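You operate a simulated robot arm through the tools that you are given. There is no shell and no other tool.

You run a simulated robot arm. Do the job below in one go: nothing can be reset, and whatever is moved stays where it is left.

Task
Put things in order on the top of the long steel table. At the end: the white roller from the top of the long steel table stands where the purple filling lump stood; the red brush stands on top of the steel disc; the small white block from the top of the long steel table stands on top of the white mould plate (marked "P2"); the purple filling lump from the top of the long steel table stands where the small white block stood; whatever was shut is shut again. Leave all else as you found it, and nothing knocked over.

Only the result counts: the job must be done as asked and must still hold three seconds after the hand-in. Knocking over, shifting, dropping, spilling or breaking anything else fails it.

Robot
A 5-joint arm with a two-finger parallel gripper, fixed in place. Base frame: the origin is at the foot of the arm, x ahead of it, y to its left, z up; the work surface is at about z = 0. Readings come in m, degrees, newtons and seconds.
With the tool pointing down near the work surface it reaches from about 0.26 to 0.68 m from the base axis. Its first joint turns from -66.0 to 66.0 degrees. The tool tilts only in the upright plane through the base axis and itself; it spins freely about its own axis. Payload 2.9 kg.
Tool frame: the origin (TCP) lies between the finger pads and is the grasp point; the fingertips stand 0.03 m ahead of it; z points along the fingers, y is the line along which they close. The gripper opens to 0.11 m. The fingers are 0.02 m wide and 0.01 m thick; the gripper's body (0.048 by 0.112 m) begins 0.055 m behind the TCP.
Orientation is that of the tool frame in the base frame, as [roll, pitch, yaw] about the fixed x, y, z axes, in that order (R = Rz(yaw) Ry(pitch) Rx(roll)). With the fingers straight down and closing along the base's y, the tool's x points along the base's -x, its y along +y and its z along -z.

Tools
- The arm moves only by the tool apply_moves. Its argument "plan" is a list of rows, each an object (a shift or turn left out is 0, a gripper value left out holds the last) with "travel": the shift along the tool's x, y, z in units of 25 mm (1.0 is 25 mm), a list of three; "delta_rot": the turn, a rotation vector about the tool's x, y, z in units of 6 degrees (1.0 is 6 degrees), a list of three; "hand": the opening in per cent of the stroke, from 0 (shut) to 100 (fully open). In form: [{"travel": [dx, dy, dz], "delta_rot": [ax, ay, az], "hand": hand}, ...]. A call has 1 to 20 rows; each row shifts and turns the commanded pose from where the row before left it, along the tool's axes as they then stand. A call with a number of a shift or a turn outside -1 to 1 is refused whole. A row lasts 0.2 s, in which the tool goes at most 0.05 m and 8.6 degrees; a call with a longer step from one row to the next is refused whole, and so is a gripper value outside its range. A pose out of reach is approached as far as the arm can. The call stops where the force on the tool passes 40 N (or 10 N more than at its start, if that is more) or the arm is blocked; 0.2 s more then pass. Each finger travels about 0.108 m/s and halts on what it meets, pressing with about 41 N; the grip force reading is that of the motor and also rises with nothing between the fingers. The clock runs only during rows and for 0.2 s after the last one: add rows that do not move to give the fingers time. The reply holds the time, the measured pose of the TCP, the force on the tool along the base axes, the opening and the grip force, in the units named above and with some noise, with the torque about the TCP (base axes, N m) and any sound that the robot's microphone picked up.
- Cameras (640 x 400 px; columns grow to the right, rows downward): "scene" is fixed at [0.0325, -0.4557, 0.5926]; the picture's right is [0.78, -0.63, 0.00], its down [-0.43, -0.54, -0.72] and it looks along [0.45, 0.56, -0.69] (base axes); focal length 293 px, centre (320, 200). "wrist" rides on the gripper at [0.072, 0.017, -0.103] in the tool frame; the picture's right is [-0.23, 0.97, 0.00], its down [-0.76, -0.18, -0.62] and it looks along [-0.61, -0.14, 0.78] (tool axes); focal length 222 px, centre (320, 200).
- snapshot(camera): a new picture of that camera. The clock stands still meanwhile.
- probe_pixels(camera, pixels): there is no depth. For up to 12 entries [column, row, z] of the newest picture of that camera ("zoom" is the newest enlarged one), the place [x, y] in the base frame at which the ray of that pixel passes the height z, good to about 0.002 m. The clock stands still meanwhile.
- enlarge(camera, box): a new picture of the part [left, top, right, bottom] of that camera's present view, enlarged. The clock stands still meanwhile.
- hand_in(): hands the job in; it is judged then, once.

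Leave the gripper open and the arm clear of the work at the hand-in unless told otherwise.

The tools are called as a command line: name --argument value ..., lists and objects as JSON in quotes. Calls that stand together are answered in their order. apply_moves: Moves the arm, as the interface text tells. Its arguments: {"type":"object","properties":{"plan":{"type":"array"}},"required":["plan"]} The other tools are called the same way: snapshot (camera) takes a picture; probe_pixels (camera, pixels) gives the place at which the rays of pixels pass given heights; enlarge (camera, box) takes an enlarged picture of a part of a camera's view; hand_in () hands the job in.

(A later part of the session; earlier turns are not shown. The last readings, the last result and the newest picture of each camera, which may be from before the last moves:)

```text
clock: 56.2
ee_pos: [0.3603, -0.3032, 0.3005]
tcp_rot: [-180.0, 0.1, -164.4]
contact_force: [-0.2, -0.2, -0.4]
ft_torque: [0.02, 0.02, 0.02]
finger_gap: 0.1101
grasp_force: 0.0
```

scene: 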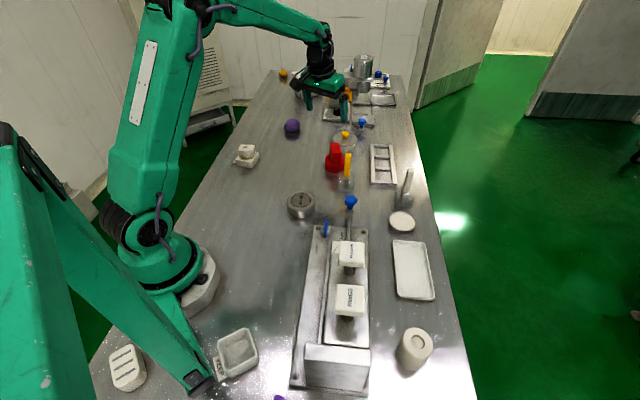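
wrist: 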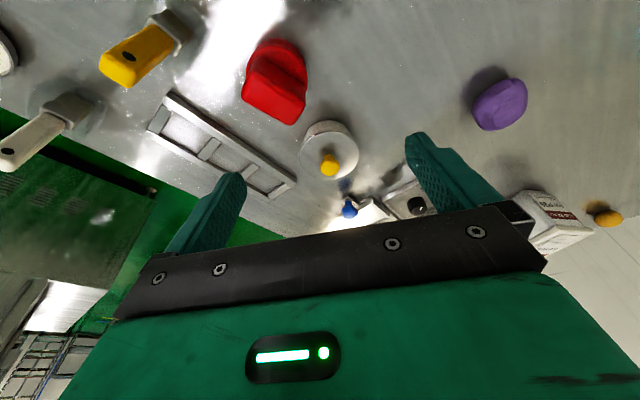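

At (0.36,-0.303,0.30). Now spinning the tool about its axis (26.8 × 6°) so the camera faces away from the press side and looks back at the roller.

apply_moves --plan '[{"delta_rot": [0, 0, 1]}, {"delta_rot": [0, 0, 1]}, {"delta_rot": [0, 0, 1]}, {"delta_rot": [0, 0, 1]}, {"delta_rot": [0, 0, 1]}, {"delta_rot": [0, 0, 1]}, {"delta_rot": [0, 0, 1]}, {"delta_rot": [0, 0, 1]}, {"delta_rot": [0, 0, 1]}, {"delta_rot": [0, 0, 1]}, {"delta_rot": [0, 0, 1]}, {"delta_rot": [0, 0, 1]}, {"delta_rot": [0, 0, 1]}, {"delta_rot": [0, 0, 1]}, {"delta_rot": [0, 0, 1]}]'

apply_moves --plan '[{"delta_rot": [0, 0, 1]}, {"delta_rot": [0, 0, 1]}, {"delta_rot": [0, 0, 1]}, {"delta_rot": [0, 0, 1]}, {"delta_rot": [0, 0, 1]}, {"delta_rot": [0, 0, 1]}, {"delta_rot": [0, 0, 1]}, {"delta_rot": [0, 0, 1]}, {"delta_rot": [0, 0, 1]}, {"delta_rot": [0, 0, 1]}, {"delta_rot": [0, 0, 1]}, {"delta_rot": [0, 0, 0.8]}, {}]'

snapshot --camera "wrist"

snapshot --camera "scene"

```text
clock: 59.4
ee_pos: [0.3616, -0.2996, 0.3022]
tcp_rot: [179.9, 0.0, 105.5]
contact_force: [0.1, -0.3, 0.2]
ft_torque: [0.0, 0.01, -0.03]
finger_gap: 0.1101
grasp_force: 0.1
```

```text
clock: 62.2
ee_pos: [0.3602, -0.2992, 0.301]
tcp_rot: [179.9, 0.0, 34.7]
contact_force: [-0.2, -0.2, 0.6]
ft_torque: [-0.04, -0.01, 0.01]
finger_gap: 0.1097
grasp_force: 0.0
```

```text
taken
```

wrist: 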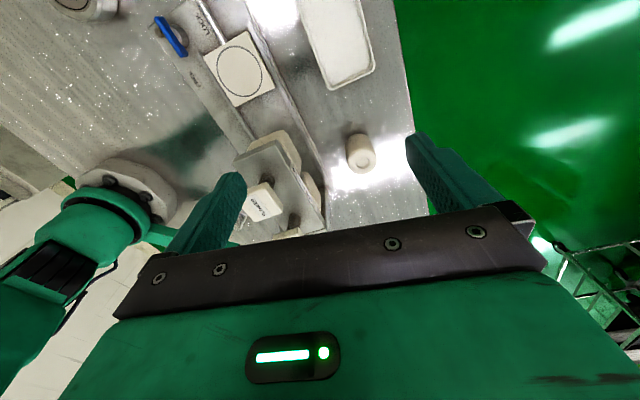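

```text
taken
```

scene: 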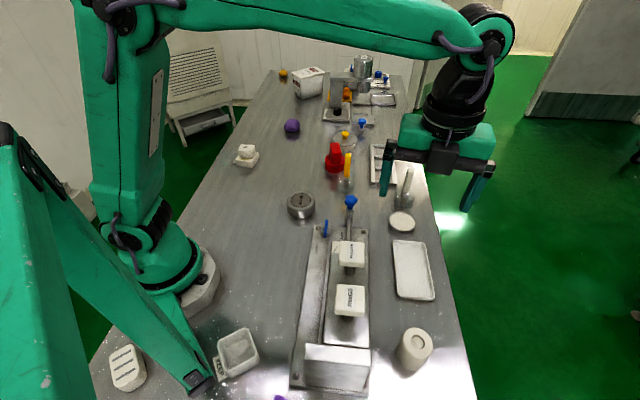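

The roller is at wrist (361,153), press to its left in the picture. Enlarging to measure both the roller and the press base edge.

enlarge --camera "wrist" --box '[230, 90, 420, 240]'

probe_pixels --camera "wrist" --pixels '[[357, 137, 0.0], [363, 163, 0.07], [363, 163, 0.06], [320, 170, 0.0], [300, 110, 0.0], [327, 215, 0.0], [346, 152, 0.035], [376, 155, 0.035]]'

```text
2.67 times, centred on (325, 165) of wrist
```

zoom: 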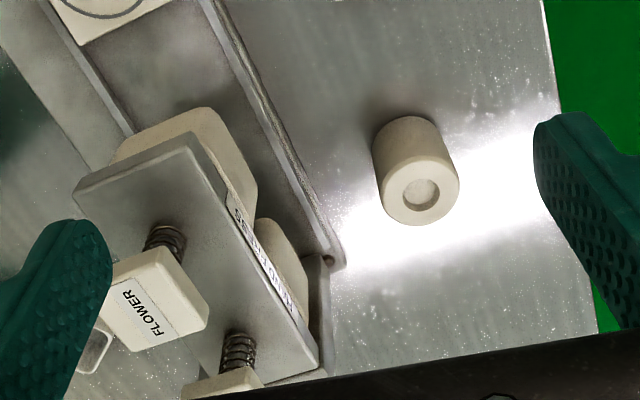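

```text
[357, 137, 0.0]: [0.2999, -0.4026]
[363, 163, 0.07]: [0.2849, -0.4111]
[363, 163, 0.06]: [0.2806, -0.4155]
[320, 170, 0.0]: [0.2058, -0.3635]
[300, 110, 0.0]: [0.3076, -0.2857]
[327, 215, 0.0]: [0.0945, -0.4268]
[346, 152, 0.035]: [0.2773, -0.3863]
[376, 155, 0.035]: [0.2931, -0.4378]
```

Probing the roller's hole centre in both views (wrist (363.2,162.4), scene (417.3,342.2)), and its bottom outline.

probe_pixels --camera "wrist" --pixels '[[363.2, 162.4, 0.05], [363.2, 162.4, 0.06], [363.2, 162.4, 0.07], [363.2, 162.4, 0.08], [345, 145.5, 0.0], [369, 139, 0.0], [346.5, 161, 0.06], [377.2, 162, 0.06], [363, 175, 0.06], [330, 263, 0.0]]'

enlarge --camera "scene" --box '[385, 315, 445, 380]'

probe_pixels --camera "scene" --pixels '[[417.3, 342.2, 0.05], [417.3, 342.2, 0.06], [417.3, 342.2, 0.07], [417.3, 342.2, 0.08]]'

```text
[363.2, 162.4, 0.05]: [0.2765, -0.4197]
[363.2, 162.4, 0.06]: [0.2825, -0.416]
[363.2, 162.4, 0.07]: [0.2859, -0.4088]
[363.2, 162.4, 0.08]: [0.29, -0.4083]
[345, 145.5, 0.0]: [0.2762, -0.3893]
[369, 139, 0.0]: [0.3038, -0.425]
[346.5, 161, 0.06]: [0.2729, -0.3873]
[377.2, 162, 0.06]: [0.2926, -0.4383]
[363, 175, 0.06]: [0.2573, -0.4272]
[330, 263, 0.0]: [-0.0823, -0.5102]
```

```text
6.15 times, centred on (415, 348) of scene
```

zoom: 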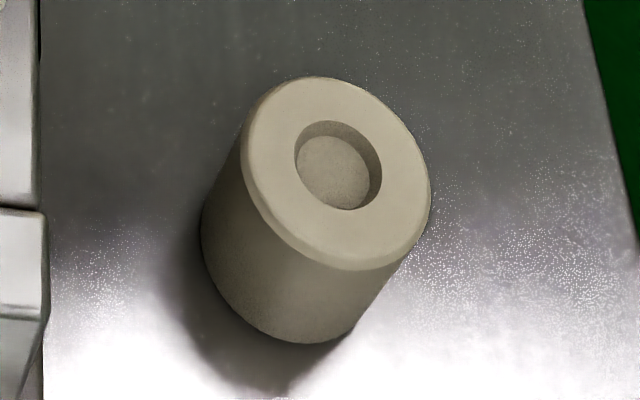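

```text
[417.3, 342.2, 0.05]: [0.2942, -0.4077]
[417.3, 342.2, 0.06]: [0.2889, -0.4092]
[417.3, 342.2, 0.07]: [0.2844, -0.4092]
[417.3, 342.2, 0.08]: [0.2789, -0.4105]
```

Roller centre (0.285,-0.4095), top z 0.07, diameter about 54 mm; the press base edge is about 0.085 from it. I'll check the beam's outer edge location before descending: wrist (278,140.6) and (324,228) at z 0.17–0.2.

probe_pixels --camera "wrist" --pixels '[[278, 140.6, 0.16], [324, 228, 0.16], [278, 140.6, 0.18], [324, 228, 0.18], [310, 200, 0.12], [303, 170, 0.12], [318, 190, 0.12]]'

```text
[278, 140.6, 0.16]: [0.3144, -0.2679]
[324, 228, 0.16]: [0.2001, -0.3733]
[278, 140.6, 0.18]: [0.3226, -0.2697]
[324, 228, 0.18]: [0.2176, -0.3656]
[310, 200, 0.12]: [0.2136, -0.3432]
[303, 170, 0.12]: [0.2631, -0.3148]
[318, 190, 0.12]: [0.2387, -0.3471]
```

The beam edge is about 0.084 from the roller centre, leaving a safe margin of roughly 28 mm. Moving above the roller and partly closing the fingers to 80 mm.

apply_moves --plan '[{"travel": [-0.996, 0.382, 0], "hand": 75}, {"travel": [-0.996, 0.382, 0]}, {"travel": [-0.996, 0.382, 0]}, {"travel": [-0.996, 0.382, 0]}, {"travel": [-0.996, 0.382, 0]}, {}, {}]'

snapshot --camera "wrist"

snapshot --camera "scene"

```text
clock: 63.8
ee_pos: [0.2847, -0.4117, 0.3041]
tcp_rot: [179.9, 0.0, 34.7]
contact_force: [-0.2, 0.3, 0.0]
ft_torque: [-0.01, -0.02, -0.02]
finger_gap: 0.0827
grasp_force: 0.1
```

```text
taken
```

wrist: 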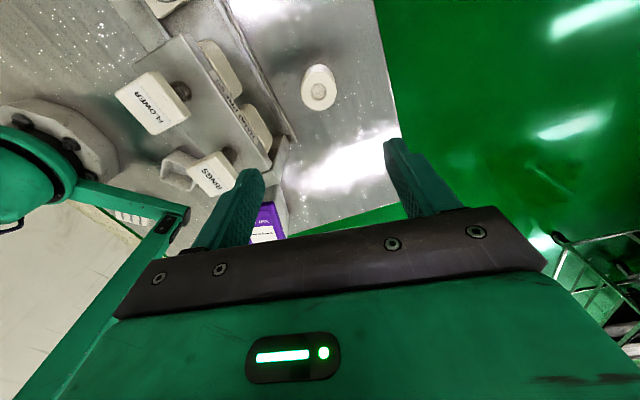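

```text
taken
```

scene: 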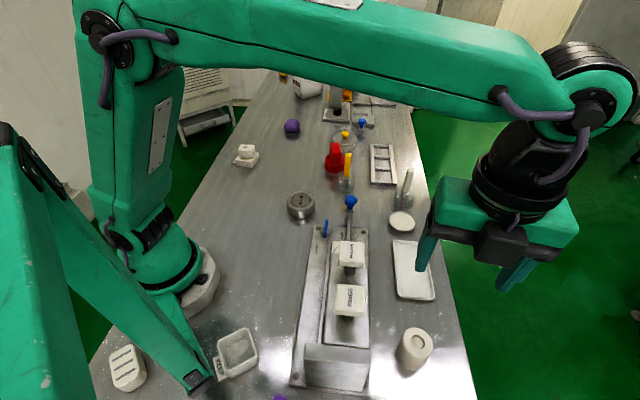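

The roller is at wrist (319,88). Enlarging to refine its centre from here.

enlarge --camera "wrist" --box '[270, 40, 370, 130]'

enlarge --camera "wrist" --box '[170, 140, 330, 260]'

```text
4.44 times, centred on (320, 85) of wrist
```

zoom: 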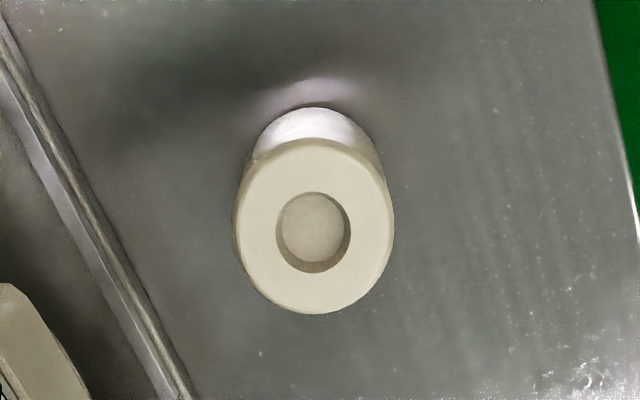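

```text
3.33 times, centred on (250, 200) of wrist
```

zoom: 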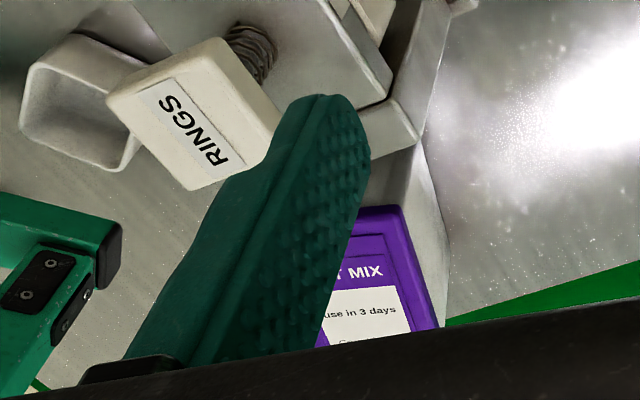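

probe_pixels --camera "wrist" --pixels '[[318.5, 91.3, 0.07], [318.5, 91.3, 0.065], [301, 92, 0.07], [336.4, 92, 0.07], [318.6, 71, 0.07], [318.5, 110.4, 0.07], [317.5, 64, 0.0]]'

```text
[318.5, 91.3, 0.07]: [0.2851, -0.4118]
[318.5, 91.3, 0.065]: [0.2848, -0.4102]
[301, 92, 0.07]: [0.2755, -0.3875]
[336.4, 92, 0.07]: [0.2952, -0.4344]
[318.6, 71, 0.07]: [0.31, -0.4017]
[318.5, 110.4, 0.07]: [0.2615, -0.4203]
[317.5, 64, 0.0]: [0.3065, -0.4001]
```

Roller centre (0.2855,-0.411), diameter about 52 mm; the tool is right above. Descending in two stages.

apply_moves --plan '[{"travel": [0, 0, 1]}, {"travel": [0, 0, 1]}, {"travel": [0, 0, 1]}, {"travel": [0, 0, 1]}, {"travel": [0, 0, 1]}, {"travel": [0, 0, 1]}, {"travel": [0, 0, 1]}, {}]'

snapshot --camera "scene"

snapshot --camera "wrist"

```text
clock: 65.6
ee_pos: [0.2862, -0.4108, 0.1294]
tcp_rot: [179.8, 0.0, 34.9]
contact_force: [0.5, 0.6, -0.1]
ft_torque: [0.05, 0.03, 0.01]
finger_gap: 0.0826
grasp_force: 0.0
```

```text
taken
```

scene: 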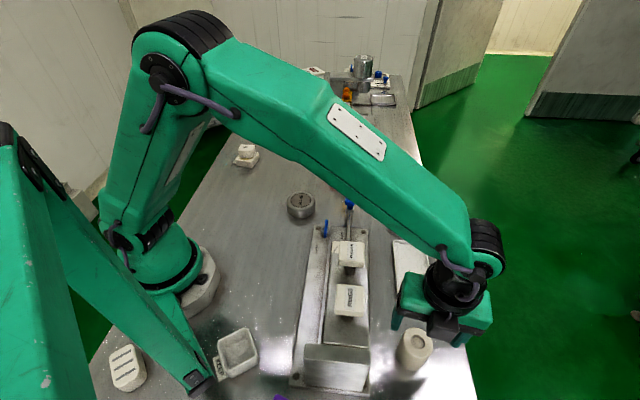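

```text
taken
```

wrist: 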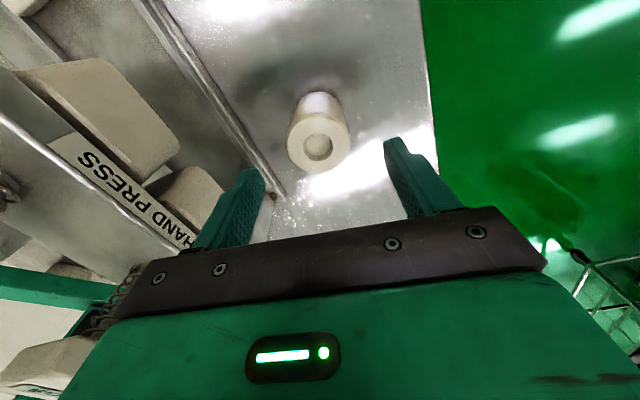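

There is clear space between the gripper and the press beam (label reads HAND PRESS). Descending the last 0.083 m to TCP z about 0.046.

apply_moves --plan '[{"travel": [0, 0, 0.83]}, {"travel": [0, 0, 0.83]}, {"travel": [0, 0, 0.83]}, {"travel": [0, 0, 0.83]}, {}]'

snapshot --camera "wrist"

snapshot --camera "scene"

```text
clock: 66.8
ee_pos: [0.2873, -0.4115, 0.0407]
tcp_rot: [179.9, 0.0, 34.7]
contact_force: [-0.2, 0.0, 0.2]
ft_torque: [-0.02, -0.01, -0.01]
finger_gap: 0.0822
grasp_force: 0.1
```

```text
taken
```

wrist: 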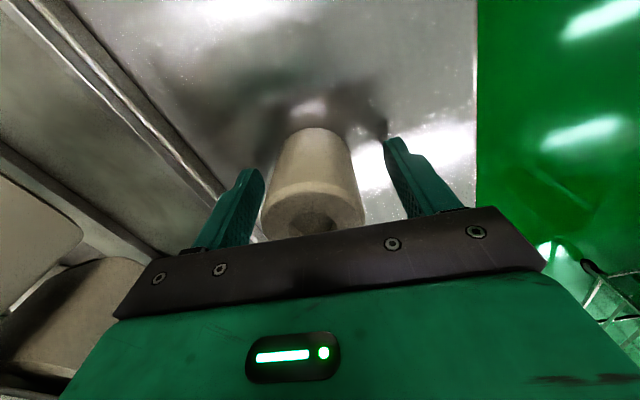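

```text
taken
```

scene: 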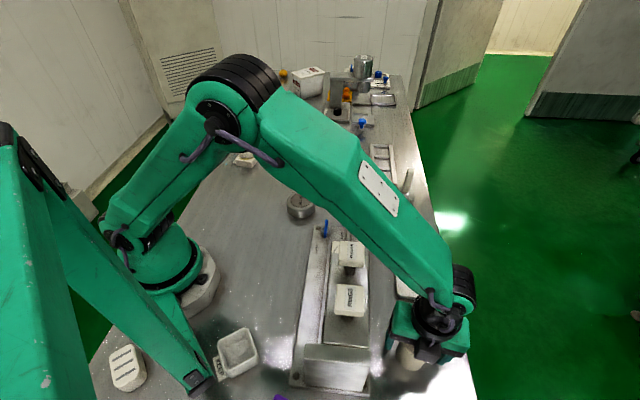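

The roller is between the fingers with the tips about 1 cm above the table. Closing.

apply_moves --plan '[{"hand": 60}, {"hand": 50}, {"hand": 42}, {"hand": 40}, {"hand": 40}]'

snapshot --camera "wrist"

```text
clock: 68.0
ee_pos: [0.2871, -0.4112, 0.0411]
tcp_rot: [179.9, 0.0, 34.7]
contact_force: [0.6, 0.6, 0.8]
ft_torque: [0.06, 0.01, -0.01]
finger_gap: 0.0511
grasp_force: 41.5
```

```text
taken
```

wrist: 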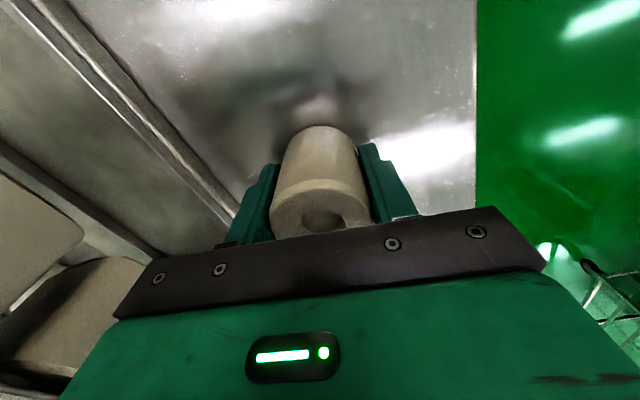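

Held at 51 mm, 41 N. Lifting straight up 0.26 m.

apply_moves --plan '[{"travel": [0, 0, -0.4]}, {"travel": [0, 0, -1]}, {"travel": [0, 0, -1]}, {"travel": [0, 0, -1]}, {"travel": [0, 0, -1]}, {"travel": [0, 0, -1]}, {"travel": [0, 0, -1]}, {"travel": [0, 0, -1]}, {"travel": [0, 0, -1]}, {"travel": [0, 0, -1]}, {"travel": [0, 0, -1]}, {}]'

snapshot --camera "scene"

```text
clock: 70.6
ee_pos: [0.2851, -0.4105, 0.3045]
tcp_rot: [180.0, 0.0, 34.8]
contact_force: [-0.1, -0.2, -1.4]
ft_torque: [0.02, 0.02, 0.02]
finger_gap: 0.0509
grasp_force: 40.7
```

```text
taken
```

scene: 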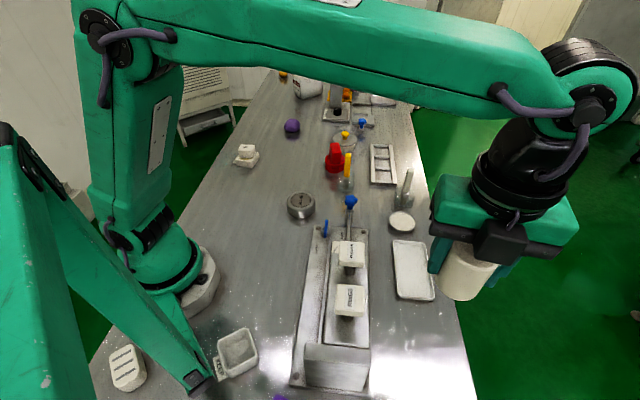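

The roller is lifted. Carrying it at z 0.30 across to above the lump's old place (0.479,0.2665).

apply_moves --plan '[{"travel": [0.5, -0.41, 0]}, {"travel": [0.99, -0.813, 0]}, {"travel": [0.99, -0.813, 0]}, {"travel": [0.99, -0.813, 0]}, {"travel": [0.99, -0.813, 0]}, {"travel": [0.99, -0.813, 0]}, {"travel": [0.99, -0.813, 0]}, {"travel": [0.99, -0.813, 0]}, {"travel": [0.99, -0.813, 0]}, {"travel": [0.99, -0.813, 0]}, {"travel": [0.99, -0.813, 0]}, {"travel": [0.99, -0.813, 0]}, {}]'

apply_moves --plan '[{"travel": [0.99, -0.813, 0]}, {"travel": [0.99, -0.813, 0]}, {"travel": [0.99, -0.813, 0]}, {"travel": [0.99, -0.813, 0]}, {"travel": [0.99, -0.813, 0]}, {"travel": [0.99, -0.813, 0]}, {"travel": [0.99, -0.813, 0]}, {"travel": [0.99, -0.813, 0]}, {"travel": [0.99, -0.813, 0]}, {"travel": [0.99, -0.813, 0]}, {"travel": [0.5, -0.41, 0]}, {}]'

snapshot --camera "wrist"

snapshot --camera "scene"

```text
clock: 73.4
ee_pos: [0.3849, -0.054, 0.3064]
tcp_rot: [179.9, -0.1, 34.8]
contact_force: [-0.5, -0.1, -1.4]
ft_torque: [0.05, 0.0, 0.01]
finger_gap: 0.0513
grasp_force: 40.9
```

```text
clock: 76.0
ee_pos: [0.4858, 0.257, 0.2997]
tcp_rot: [180.0, 0.0, 35.4]
contact_force: [-0.2, -0.3, -1.5]
ft_torque: [0.0, -0.01, -0.02]
finger_gap: 0.051
grasp_force: 41.1
out of reach, approached as far as the arm can: row 11
```

```text
taken
```

wrist: 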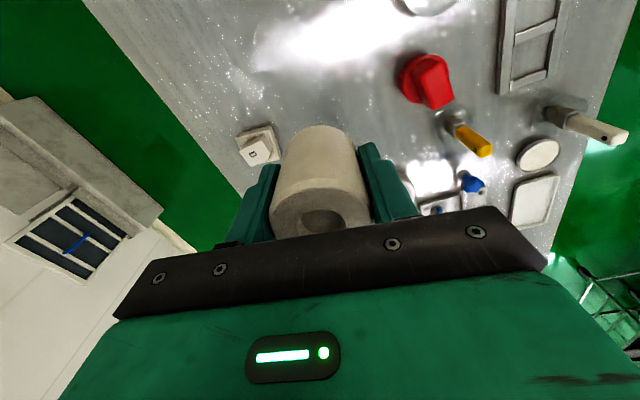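

```text
taken
```

scene: 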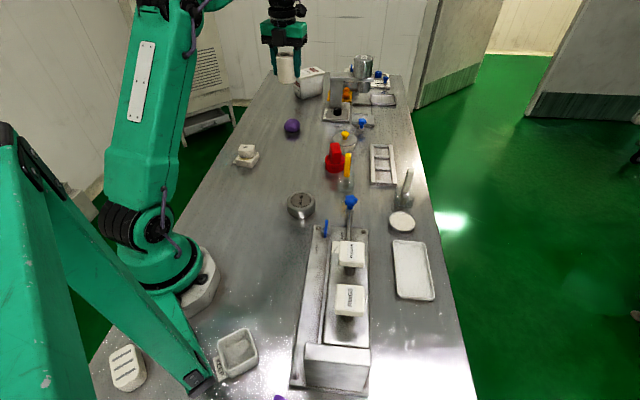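

The arm reports the spin limit at this azimuth, so I'll turn the tool back 90° about its own axis (the roller is round, so this doesn't matter) and re-check the position.

apply_moves --plan '[{"delta_rot": [0, 0, -1]}, {"delta_rot": [0, 0, -1]}, {"delta_rot": [0, 0, -1]}, {"delta_rot": [0, 0, -1]}, {"delta_rot": [0, 0, -1]}, {"delta_rot": [0, 0, -1]}, {"delta_rot": [0, 0, -1]}, {"delta_rot": [0, 0, -1]}, {"delta_rot": [0, 0, -1]}, {"delta_rot": [0, 0, -1]}, {"delta_rot": [0, 0, -1]}, {"delta_rot": [0, 0, -1]}, {"delta_rot": [0, 0, -1]}, {"delta_rot": [0, 0, -1]}, {"delta_rot": [0, 0, -1]}, {}]'

snapshot --camera "wrist"

```text
clock: 79.4
ee_pos: [0.4845, 0.2552, 0.3041]
tcp_rot: [179.9, 0.0, 124.9]
contact_force: [-0.4, 0.0, -1.3]
ft_torque: [-0.01, 0.02, 0.01]
finger_gap: 0.0509
grasp_force: 40.7
```

```text
taken
```

wrist: 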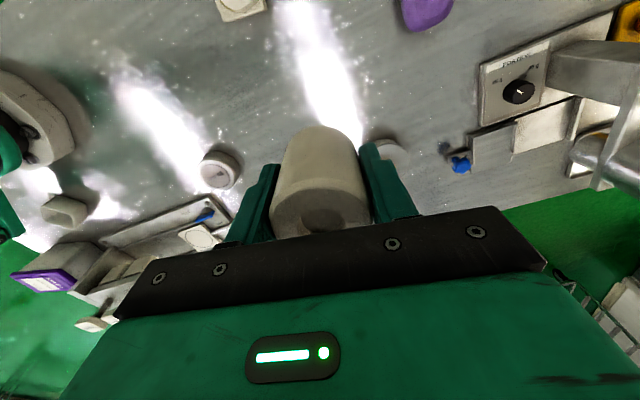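

The tool is at (0.4845,0.2552); shifting 12 mm to be over (0.479,0.2665).

apply_moves --plan '[{"travel": [0.5, 0.08, 0]}, {}, {}]'

apply_moves --plan '[{}]'

apply_moves --plan '[{}]'

```text
clock: 80.2
ee_pos: [0.4801, 0.2666, 0.3038]
tcp_rot: [-180.0, 0.0, 124.8]
contact_force: [-0.3, 0.0, -1.2]
ft_torque: [0.06, 0.01, 0.03]
finger_gap: 0.0511
grasp_force: 41.2
```

```text
clock: 80.6
ee_pos: [0.4785, 0.2671, 0.3048]
tcp_rot: [180.0, 0.0, 124.8]
contact_force: [-1.0, 0.4, -1.4]
ft_torque: [-0.03, 0.02, -0.01]
finger_gap: 0.0511
grasp_force: 41.3
```

```text
clock: 81.0
ee_pos: [0.48, 0.2655, 0.3039]
tcp_rot: [-180.0, 0.0, 124.8]
contact_force: [0.3, 0.5, -1.5]
ft_torque: [0.03, 0.02, 0.01]
finger_gap: 0.0511
grasp_force: 41.3
```

Average position (0.4795,0.2664) — on target. Descending 0.25 m, then small steps to contact.

apply_moves --plan '[{"travel": [0, 0, 1]}, {"travel": [0, 0, 1]}, {"travel": [0, 0, 1]}, {"travel": [0, 0, 1]}, {"travel": [0, 0, 1]}, {"travel": [0, 0, 1]}, {"travel": [0, 0, 1]}, {"travel": [0, 0, 1]}, {"travel": [0, 0, 1]}, {"travel": [0, 0, 0.6]}, {"travel": [0, 0, 0.4]}, {}]'

snapshot --camera "scene"

enlarge --camera "scene" --box '[245, 100, 345, 175]'

```text
clock: 83.6
ee_pos: [0.479, 0.2663, 0.0534]
tcp_rot: [-179.9, 0.0, 124.8]
contact_force: [0.3, 0.1, -1.2]
ft_torque: [-0.03, -0.01, 0.03]
finger_gap: 0.051
grasp_force: 40.8
```

```text
taken
```

scene: 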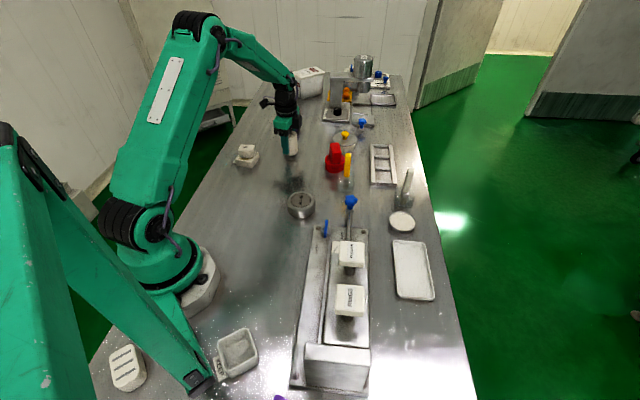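

```text
5.33 times, centred on (295, 138) of scene
```

zoom: 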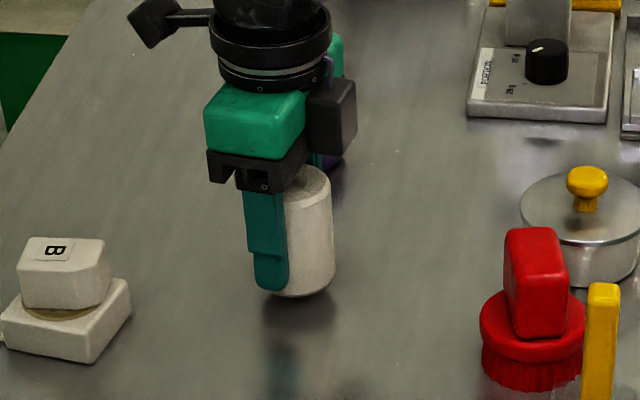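

The roller is upright a few mm above the table. Lowering gently until contact.

apply_moves --plan '[{"travel": [0, 0, 0.1]}, {"travel": [0, 0, 0.1]}, {"travel": [0, 0, 0.08]}, {}]'

apply_moves --plan '[{"travel": [0, 0, 0.04]}, {}]'

apply_moves --plan '[{"travel": [0, 0, 0.03]}, {}]'

```text
clock: 84.6
ee_pos: [0.481, 0.2664, 0.0474]
tcp_rot: [180.0, 0.0, 124.8]
contact_force: [0.5, 0.1, -1.8]
ft_torque: [0.02, 0.0, -0.04]
finger_gap: 0.0508
grasp_force: 40.8
```

```text
clock: 85.2
ee_pos: [0.4805, 0.2664, 0.0473]
tcp_rot: [-180.0, 0.0, 124.9]
contact_force: [-0.2, -0.5, -1.7]
ft_torque: [0.0, 0.0, -0.01]
finger_gap: 0.0509
grasp_force: 40.7
```

```text
clock: 85.8
ee_pos: [0.4809, 0.2654, 0.0451]
tcp_rot: [180.0, 0.0, 124.8]
contact_force: [-0.1, 1.0, -1.2]
ft_torque: [0.0, 0.01, -0.03]
finger_gap: 0.051
grasp_force: 40.9
```

apply_moves --plan '[{"travel": [0, 0, 0.04]}, {}]'

apply_moves --plan '[{"travel": [0, 0, 0.03]}, {}]'

apply_moves --plan '[{"travel": [0, 0, 0.03]}, {}]'

```text
clock: 86.4
ee_pos: [0.4804, 0.2665, 0.0438]
tcp_rot: [180.0, 0.0, 124.9]
contact_force: [-0.1, -0.6, -1.7]
ft_torque: [-0.02, -0.02, -0.03]
finger_gap: 0.0509
grasp_force: 41.1
```

```text
clock: 87.0
ee_pos: [0.4815, 0.2667, 0.044]
tcp_rot: [-179.9, -0.1, 124.7]
contact_force: [0.2, -0.5, -1.1]
ft_torque: [0.01, 0.01, -0.01]
finger_gap: 0.051
grasp_force: 41.0
```

```text
clock: 87.6
ee_pos: [0.4813, 0.2661, 0.0417]
tcp_rot: [-180.0, 0.0, 124.8]
contact_force: [-0.9, -1.0, 3.3]
ft_torque: [-0.09, 0.14, -0.02]
finger_gap: 0.0512
grasp_force: 41.7
```

First contact (force +3 N). Opening the fingers gently.

apply_moves --plan '[{"hand": 52}, {"hand": 60}, {"hand": 72}, {"hand": 78}, {}]'

enlarge --camera "scene" --box '[245, 100, 345, 175]'

snapshot --camera "wrist"

```text
clock: 88.8
ee_pos: [0.4801, 0.2665, 0.0426]
tcp_rot: [-180.0, 0.0, 124.8]
contact_force: [-0.2, -0.3, 0.4]
ft_torque: [0.0, 0.01, 0.0]
finger_gap: 0.0859
grasp_force: 0.0
```

```text
5.33 times, centred on (295, 138) of scene
```

zoom: 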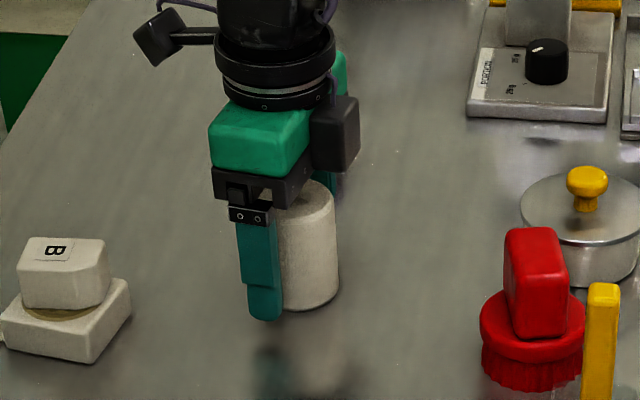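

```text
taken
```

wrist: 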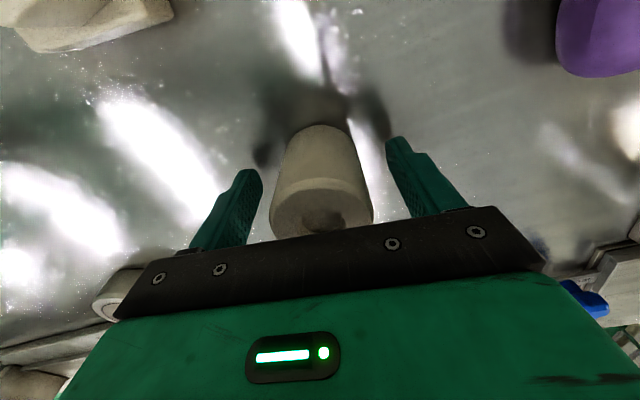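

The roller stands upright at the lump's old spot. Lifting straight up 0.20 m and moving above the red brush to look down at it and its neighbours.

apply_moves --plan '[{"travel": [0, 0, -0.5]}, {"travel": [0, 0, -1]}, {"travel": [0, 0, -1]}, {"travel": [0, 0, -1]}, {"travel": [0, 0, -1]}, {"travel": [0, 0, -1]}, {"travel": [0, 0, -1]}, {"travel": [0, 0, -1]}, {"travel": [0, 0, -0.5]}, {"travel": [-0.958, -0.179, 0]}, {"travel": [-0.958, -0.179, 0]}, {"travel": [-0.958, -0.179, 0]}, {"travel": [-0.958, -0.179, 0]}, {"travel": [-0.958, -0.179, 0]}, {"travel": [-0.958, -0.179, 0]}, {"travel": [-0.958, -0.179, 0]}, {}]'

snapshot --camera "wrist"

snapshot --camera "scene"

```text
clock: 92.4
ee_pos: [0.5503, 0.1111, 0.2413]
tcp_rot: [-180.0, 0.0, 124.8]
contact_force: [0.1, -0.8, -0.5]
ft_torque: [-0.03, -0.01, -0.04]
finger_gap: 0.0855
grasp_force: 0.0
```

```text
taken
```

wrist: 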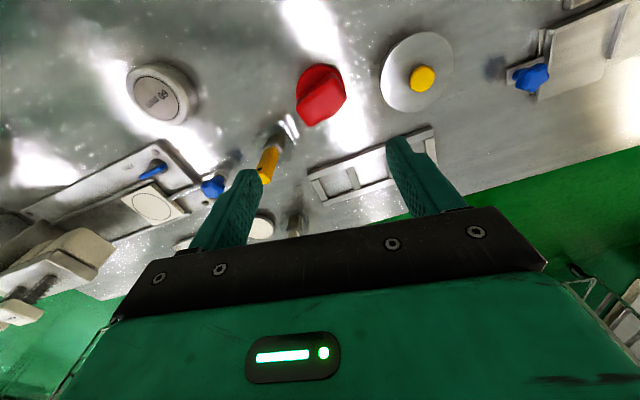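

```text
taken
```

scene: 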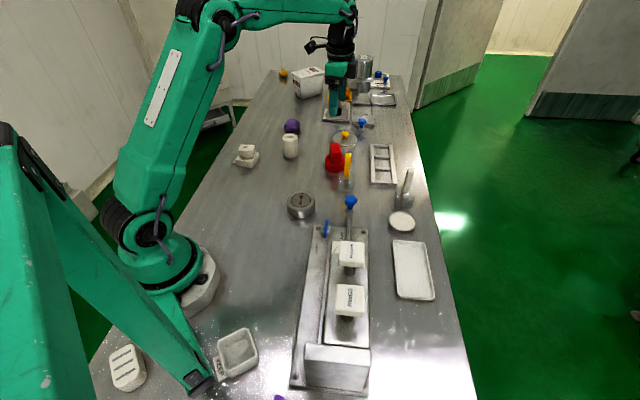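

enlarge --camera "wrist" --box '[240, 50, 380, 190]'

enlarge --camera "wrist" --box '[110, 40, 240, 150]'

enlarge --camera "scene" --box '[225, 110, 365, 215]'

```text
2.86 times, centred on (310, 120) of wrist
```

zoom: 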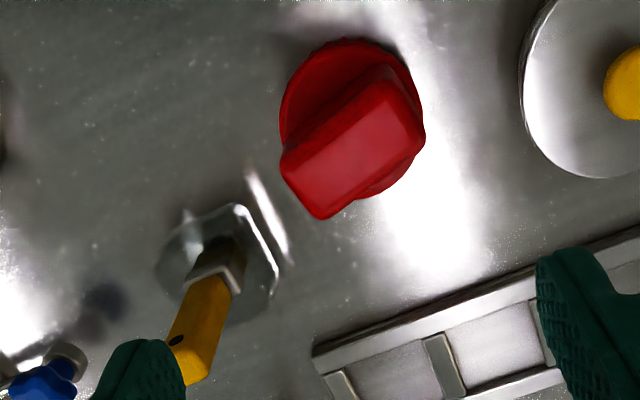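

```text
3.64 times, centred on (175, 95) of wrist
```

zoom: 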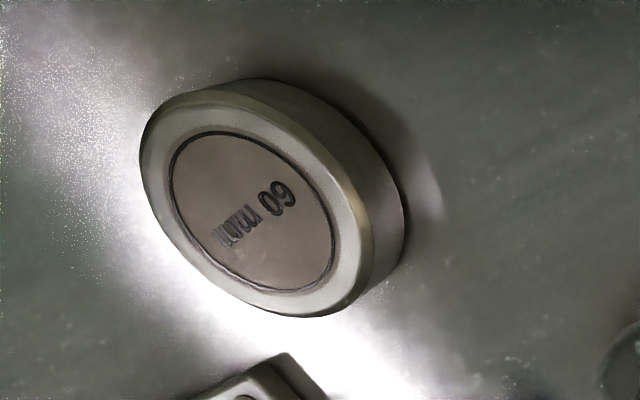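

```text
3.81 times, centred on (295, 162) of scene
```

zoom: 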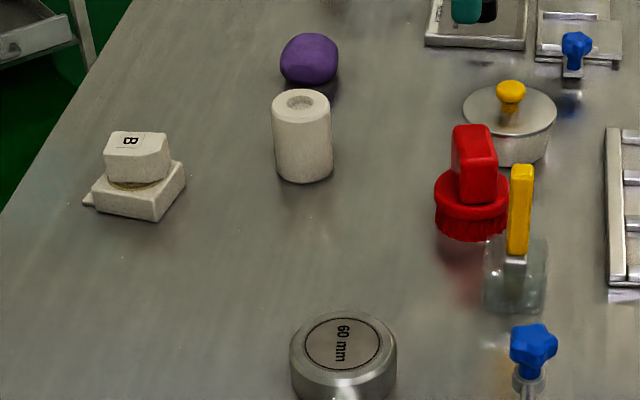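

Probing the red handle's top corners (px (298.8,113.7), (334.5,86.1), (346.4,98.3), (310,126.3)), the yellow brush's top, and the disc label centre (156.6,98.6) at relevant heights.

probe_pixels --camera "wrist" --pixels '[[298.8, 113.7, 0.079], [334.5, 86.1, 0.079], [346.4, 98.3, 0.079], [310, 126.3, 0.079], [322.2, 106, 0.079], [265.2, 176, 0.1], [265.2, 176, 0.12], [156.6, 98.6, 0.02], [156.6, 98.6, 0.025], [156.6, 98.6, 0.03], [156.6, 98.6, 0.035]]'

probe_pixels --camera "scene" --pixels '[[348, 154.7, 0.1], [348, 154.7, 0.11], [348, 154.7, 0.12], [300.9, 199.9, 0.02], [300.9, 199.9, 0.025], [300.9, 199.9, 0.03], [300.9, 199.9, 0.035], [335.5, 148.4, 0.079], [295, 134.6, 0.0]]'

```text
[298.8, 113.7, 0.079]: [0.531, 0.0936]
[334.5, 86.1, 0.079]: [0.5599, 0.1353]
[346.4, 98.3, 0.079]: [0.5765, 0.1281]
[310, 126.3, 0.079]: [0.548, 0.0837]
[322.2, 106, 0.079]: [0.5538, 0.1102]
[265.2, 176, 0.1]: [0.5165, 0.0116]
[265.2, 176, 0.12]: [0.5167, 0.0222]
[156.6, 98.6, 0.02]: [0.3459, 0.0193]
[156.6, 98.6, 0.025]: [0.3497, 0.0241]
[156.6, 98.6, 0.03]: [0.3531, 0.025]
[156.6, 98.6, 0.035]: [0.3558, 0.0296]
```

```text
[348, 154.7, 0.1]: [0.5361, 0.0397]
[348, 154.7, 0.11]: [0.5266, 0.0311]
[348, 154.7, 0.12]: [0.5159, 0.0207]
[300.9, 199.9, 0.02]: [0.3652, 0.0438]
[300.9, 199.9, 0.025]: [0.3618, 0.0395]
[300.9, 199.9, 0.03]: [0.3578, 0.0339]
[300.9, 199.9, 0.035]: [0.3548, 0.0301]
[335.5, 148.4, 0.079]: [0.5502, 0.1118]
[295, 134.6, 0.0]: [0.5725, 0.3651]
```

Red brush handle: centre about (0.5535,0.1105), about 50×24 mm, long axis at azimuth about 57°, top z 0.079. Yellow brush top z 0.12 at (0.516,0.021). Disc: top z 0.035, centre (0.355,0.030). Spinning the tool 67° so the fingers close across the handle's thin side.

apply_moves --plan '[{"delta_rot": [0, 0, 1]}, {"delta_rot": [0, 0, 1]}, {"delta_rot": [0, 0, 1]}, {"delta_rot": [0, 0, 1]}, {"delta_rot": [0, 0, 1]}, {"delta_rot": [0, 0, 1]}, {"delta_rot": [0, 0, 1]}, {"delta_rot": [0, 0, 1]}, {"delta_rot": [0, 0, 1]}, {"delta_rot": [0, 0, 1]}, {"delta_rot": [0, 0, 1]}, {"delta_rot": [0, 0, 0.22]}, {}]'

snapshot --camera "wrist"

enlarge --camera "wrist" --box '[240, 40, 400, 150]'

```text
clock: 95.2
ee_pos: [0.5499, 0.1123, 0.2405]
tcp_rot: [-180.0, 0.0, 57.4]
contact_force: [0.2, -0.3, -0.5]
ft_torque: [0.04, -0.01, -0.02]
finger_gap: 0.0859
grasp_force: 0.1
```

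```text
taken
```

wrist: 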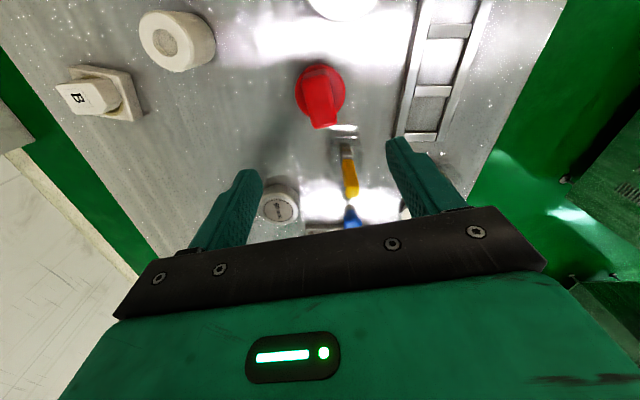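

```text
3.64 times, centred on (320, 95) of wrist
```

zoom: 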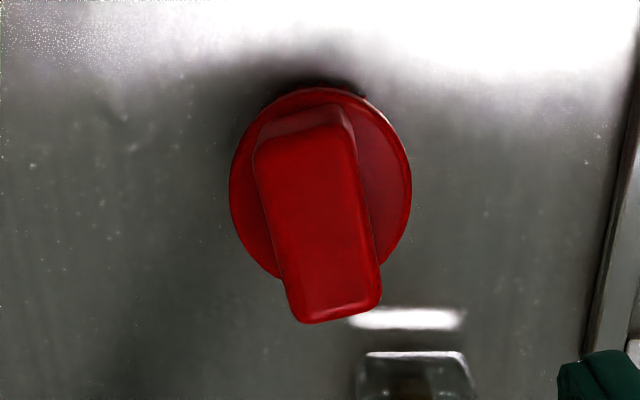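

probe_pixels --camera "zoom" --pixels '[[255, 150, 0.079], [355, 137, 0.079], [381, 295, 0.079], [297, 322, 0.079], [321, 228, 0.079], [320, 183, 0.035], [230, 183, 0.035], [411, 183, 0.035], [320, 88, 0.035]]'

```text
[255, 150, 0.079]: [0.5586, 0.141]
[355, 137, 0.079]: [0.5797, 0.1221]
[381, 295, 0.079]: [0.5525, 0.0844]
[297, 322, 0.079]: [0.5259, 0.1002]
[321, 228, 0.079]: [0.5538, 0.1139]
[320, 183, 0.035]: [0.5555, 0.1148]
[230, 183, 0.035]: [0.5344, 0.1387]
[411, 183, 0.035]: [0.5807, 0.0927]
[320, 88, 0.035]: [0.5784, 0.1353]
```

Handle centre refined to about (0.5545,0.112). Shifting 4.5 mm and descending to z about 0.09 first.

apply_moves --plan '[{"travel": [0.097, 0.152, 0]}, {"travel": [0, 0, 1]}, {"travel": [0, 0, 1]}, {"travel": [0, 0, 1]}, {"travel": [0, 0, 1]}, {"travel": [0, 0, 1]}, {"travel": [0, 0, 0.8]}, {}]'

snapshot --camera "wrist"

enlarge --camera "scene" --box '[300, 100, 400, 190]'

```text
clock: 97.0
ee_pos: [0.5562, 0.1115, 0.0957]
tcp_rot: [-179.9, 0.0, 57.5]
contact_force: [-0.8, -0.5, 0.9]
ft_torque: [-0.02, -0.01, 0.01]
finger_gap: 0.0859
grasp_force: 0.1
```

```text
taken
```

wrist: 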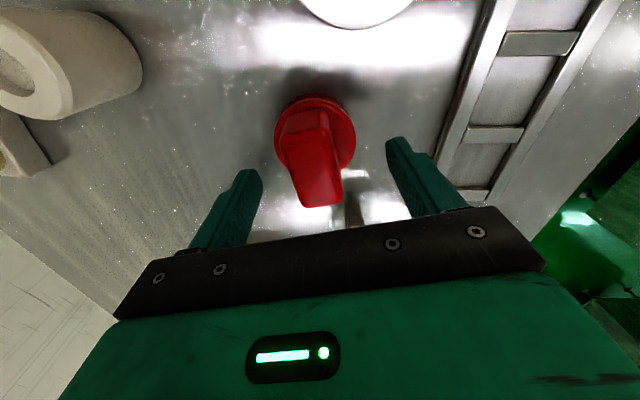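

```text
4.44 times, centred on (350, 145) of scene
```

zoom: 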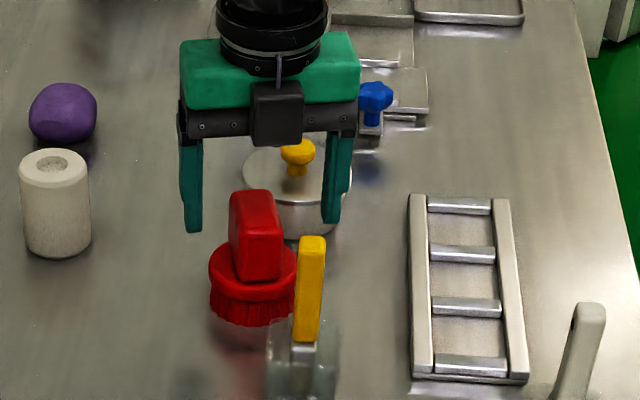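

Fingers straddle the handle well and the motor housing clears the yellow brush. Lowering another 25 mm to grip height.

apply_moves --plan '[{"travel": [0, 0, 0.5]}, {"travel": [0, 0, 0.5]}, {}]'

enlarge --camera "scene" --box '[300, 100, 400, 190]'

snapshot --camera "wrist"

```text
clock: 97.8
ee_pos: [0.5565, 0.1113, 0.0711]
tcp_rot: [180.0, -0.1, 57.5]
contact_force: [-0.4, 0.7, -0.4]
ft_torque: [-0.02, 0.0, 0.01]
finger_gap: 0.0859
grasp_force: 0.0
```

```text
4.44 times, centred on (350, 145) of scene
```

zoom: 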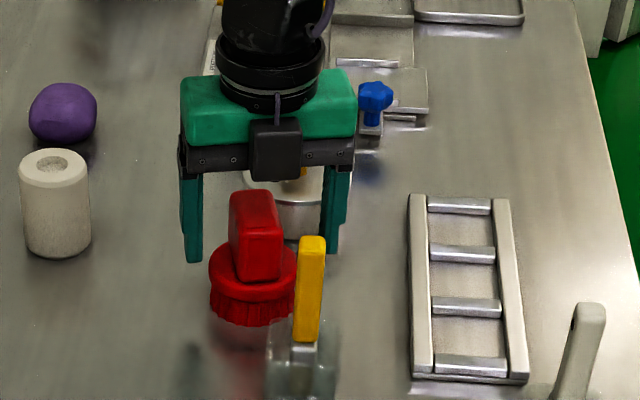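

```text
taken
```

wrist: 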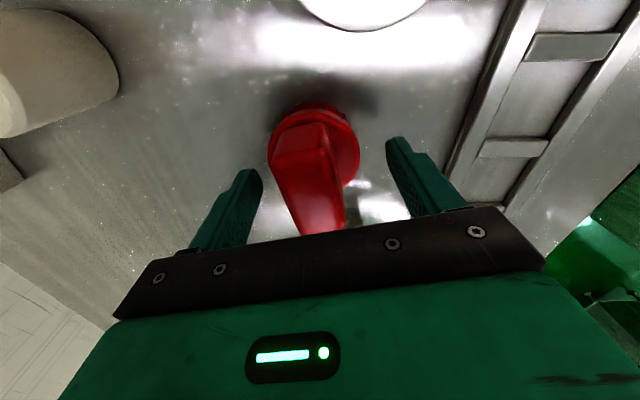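

The handle is about 3 mm off-centre toward the left finger. Shifting 3 mm to centre and closing.

apply_moves --plan '[{"travel": [0, -0.11, 0]}, {"hand": 60}, {"hand": 45}, {"hand": 32}, {"hand": 22}, {"hand": 18}, {"hand": 18}]'

snapshot --camera "wrist"

enlarge --camera "scene" --box '[300, 100, 400, 190]'

```text
clock: 99.4
ee_pos: [0.5531, 0.1124, 0.0705]
tcp_rot: [179.9, 0.0, 57.5]
contact_force: [0.1, -1.2, 0.7]
ft_torque: [-0.03, 0.01, -0.03]
finger_gap: 0.0316
grasp_force: 41.5
```

```text
taken
```

wrist: 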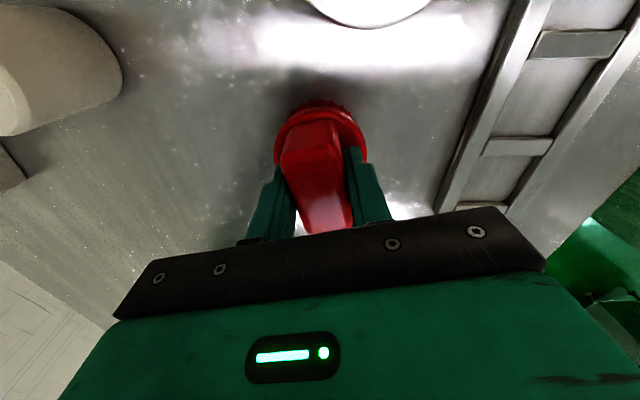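

```text
4.44 times, centred on (350, 145) of scene
```

zoom: 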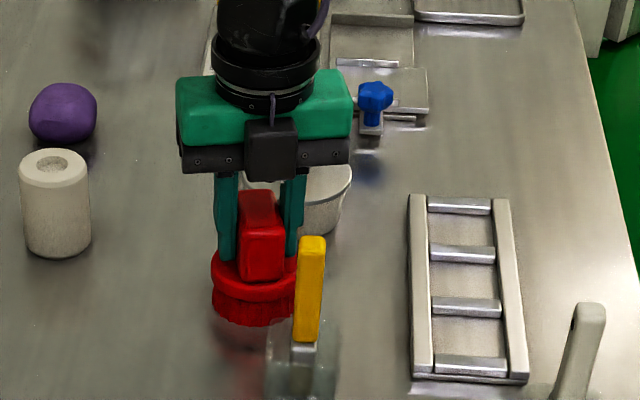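

Gripped at 32 mm, 41 N. Lifting 0.15 m, then checking before carrying to the disc.

apply_moves --plan '[{"travel": [0, 0, -0.4]}, {"travel": [0, 0, -1]}, {"travel": [0, 0, -1]}, {"travel": [0, 0, -1]}, {"travel": [0, 0, -1]}, {"travel": [0, 0, -1]}, {"travel": [0, 0, -0.6]}, {}]'

snapshot --camera "scene"

enlarge --camera "scene" --box '[290, 60, 400, 190]'

```text
clock: 101.2
ee_pos: [0.552, 0.1134, 0.2197]
tcp_rot: [180.0, 0.0, 57.5]
contact_force: [0.4, 0.0, -1.7]
ft_torque: [-0.01, -0.02, -0.02]
finger_gap: 0.0315
grasp_force: 40.7
```

```text
taken
```

scene: 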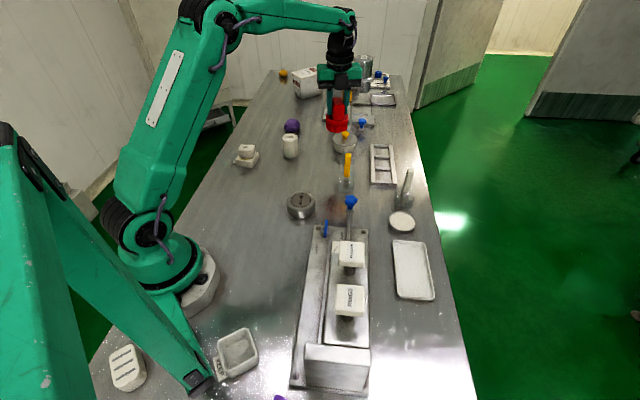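

```text
3.08 times, centred on (345, 125) of scene
```

zoom: 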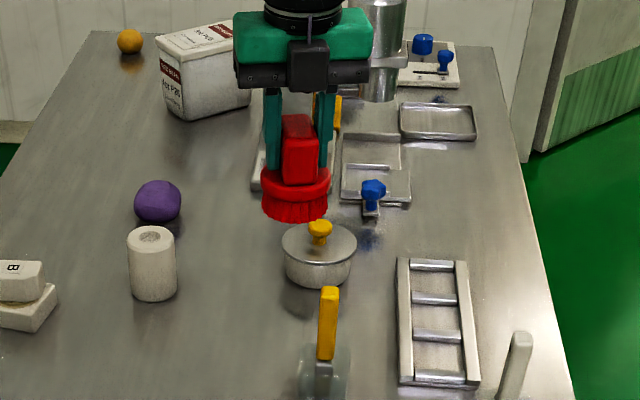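

The brush is lifted cleanly. Carrying it at z 0.22 to above the steel disc at (0.355,0.030).

apply_moves --plan '[{"travel": [-0.44, -0.308, 0]}, {"travel": [-0.879, -0.616, 0]}, {"travel": [-0.879, -0.616, 0]}, {"travel": [-0.879, -0.616, 0]}, {"travel": [-0.879, -0.616, 0]}, {"travel": [-0.879, -0.616, 0]}, {"travel": [-0.879, -0.616, 0]}, {"travel": [-0.879, -0.616, 0]}, {"travel": [-0.44, -0.308, 0]}, {}, {}]'

snapshot --camera "wrist"

snapshot --camera "scene"

enlarge --camera "scene" --box '[240, 110, 370, 230]'

```text
clock: 103.6
ee_pos: [0.3527, 0.0316, 0.2214]
tcp_rot: [180.0, 0.0, 57.5]
contact_force: [-0.2, -0.2, -2.0]
ft_torque: [-0.01, 0.01, 0.01]
finger_gap: 0.0314
grasp_force: 40.5
```

```text
taken
```

wrist: 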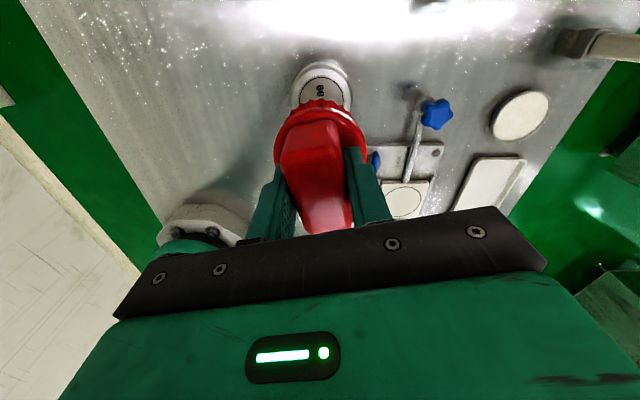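

```text
taken
```

scene: 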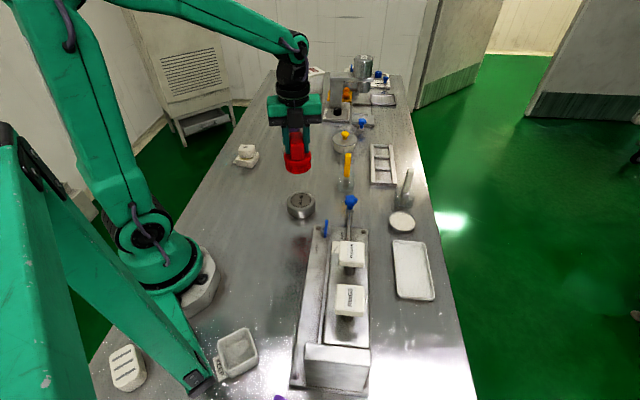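

```text
3.33 times, centred on (305, 170) of scene
```

zoom: 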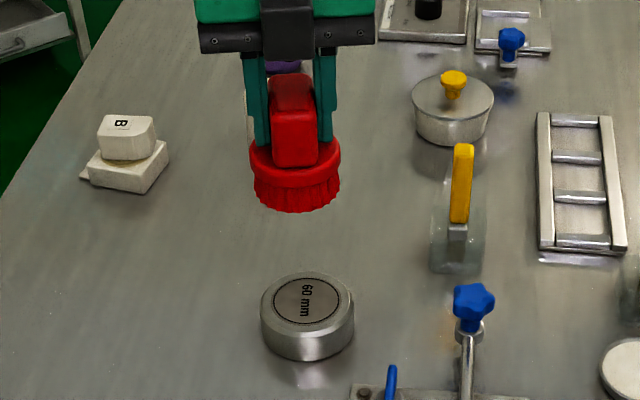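

The brush is over the disc. Nudging 2 mm and lowering to about 1 cm above the disc top.

apply_moves --plan '[{"travel": [0, 0.07, 0.6]}, {"travel": [0, 0, 1]}, {"travel": [0, 0, 1]}, {"travel": [0, 0, 1]}, {"travel": [0, 0, 0.6]}, {}]'

enlarge --camera "scene" --box '[255, 140, 345, 230]'

snapshot --camera "wrist"

```text
clock: 105.0
ee_pos: [0.3566, 0.0293, 0.117]
tcp_rot: [180.0, -0.1, 57.4]
contact_force: [-0.5, -0.4, -1.4]
ft_torque: [0.03, 0.0, -0.03]
finger_gap: 0.0316
grasp_force: 40.8
```

```text
4.44 times, centred on (300, 185) of scene
```

zoom: 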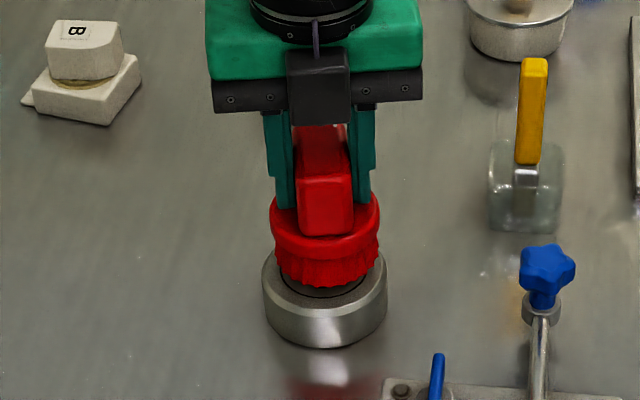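

```text
taken
```

wrist: 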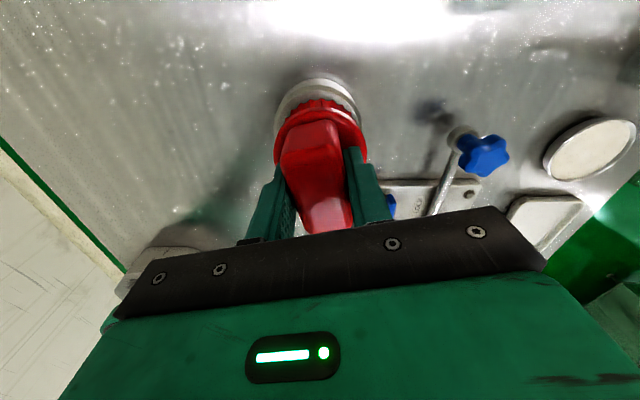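

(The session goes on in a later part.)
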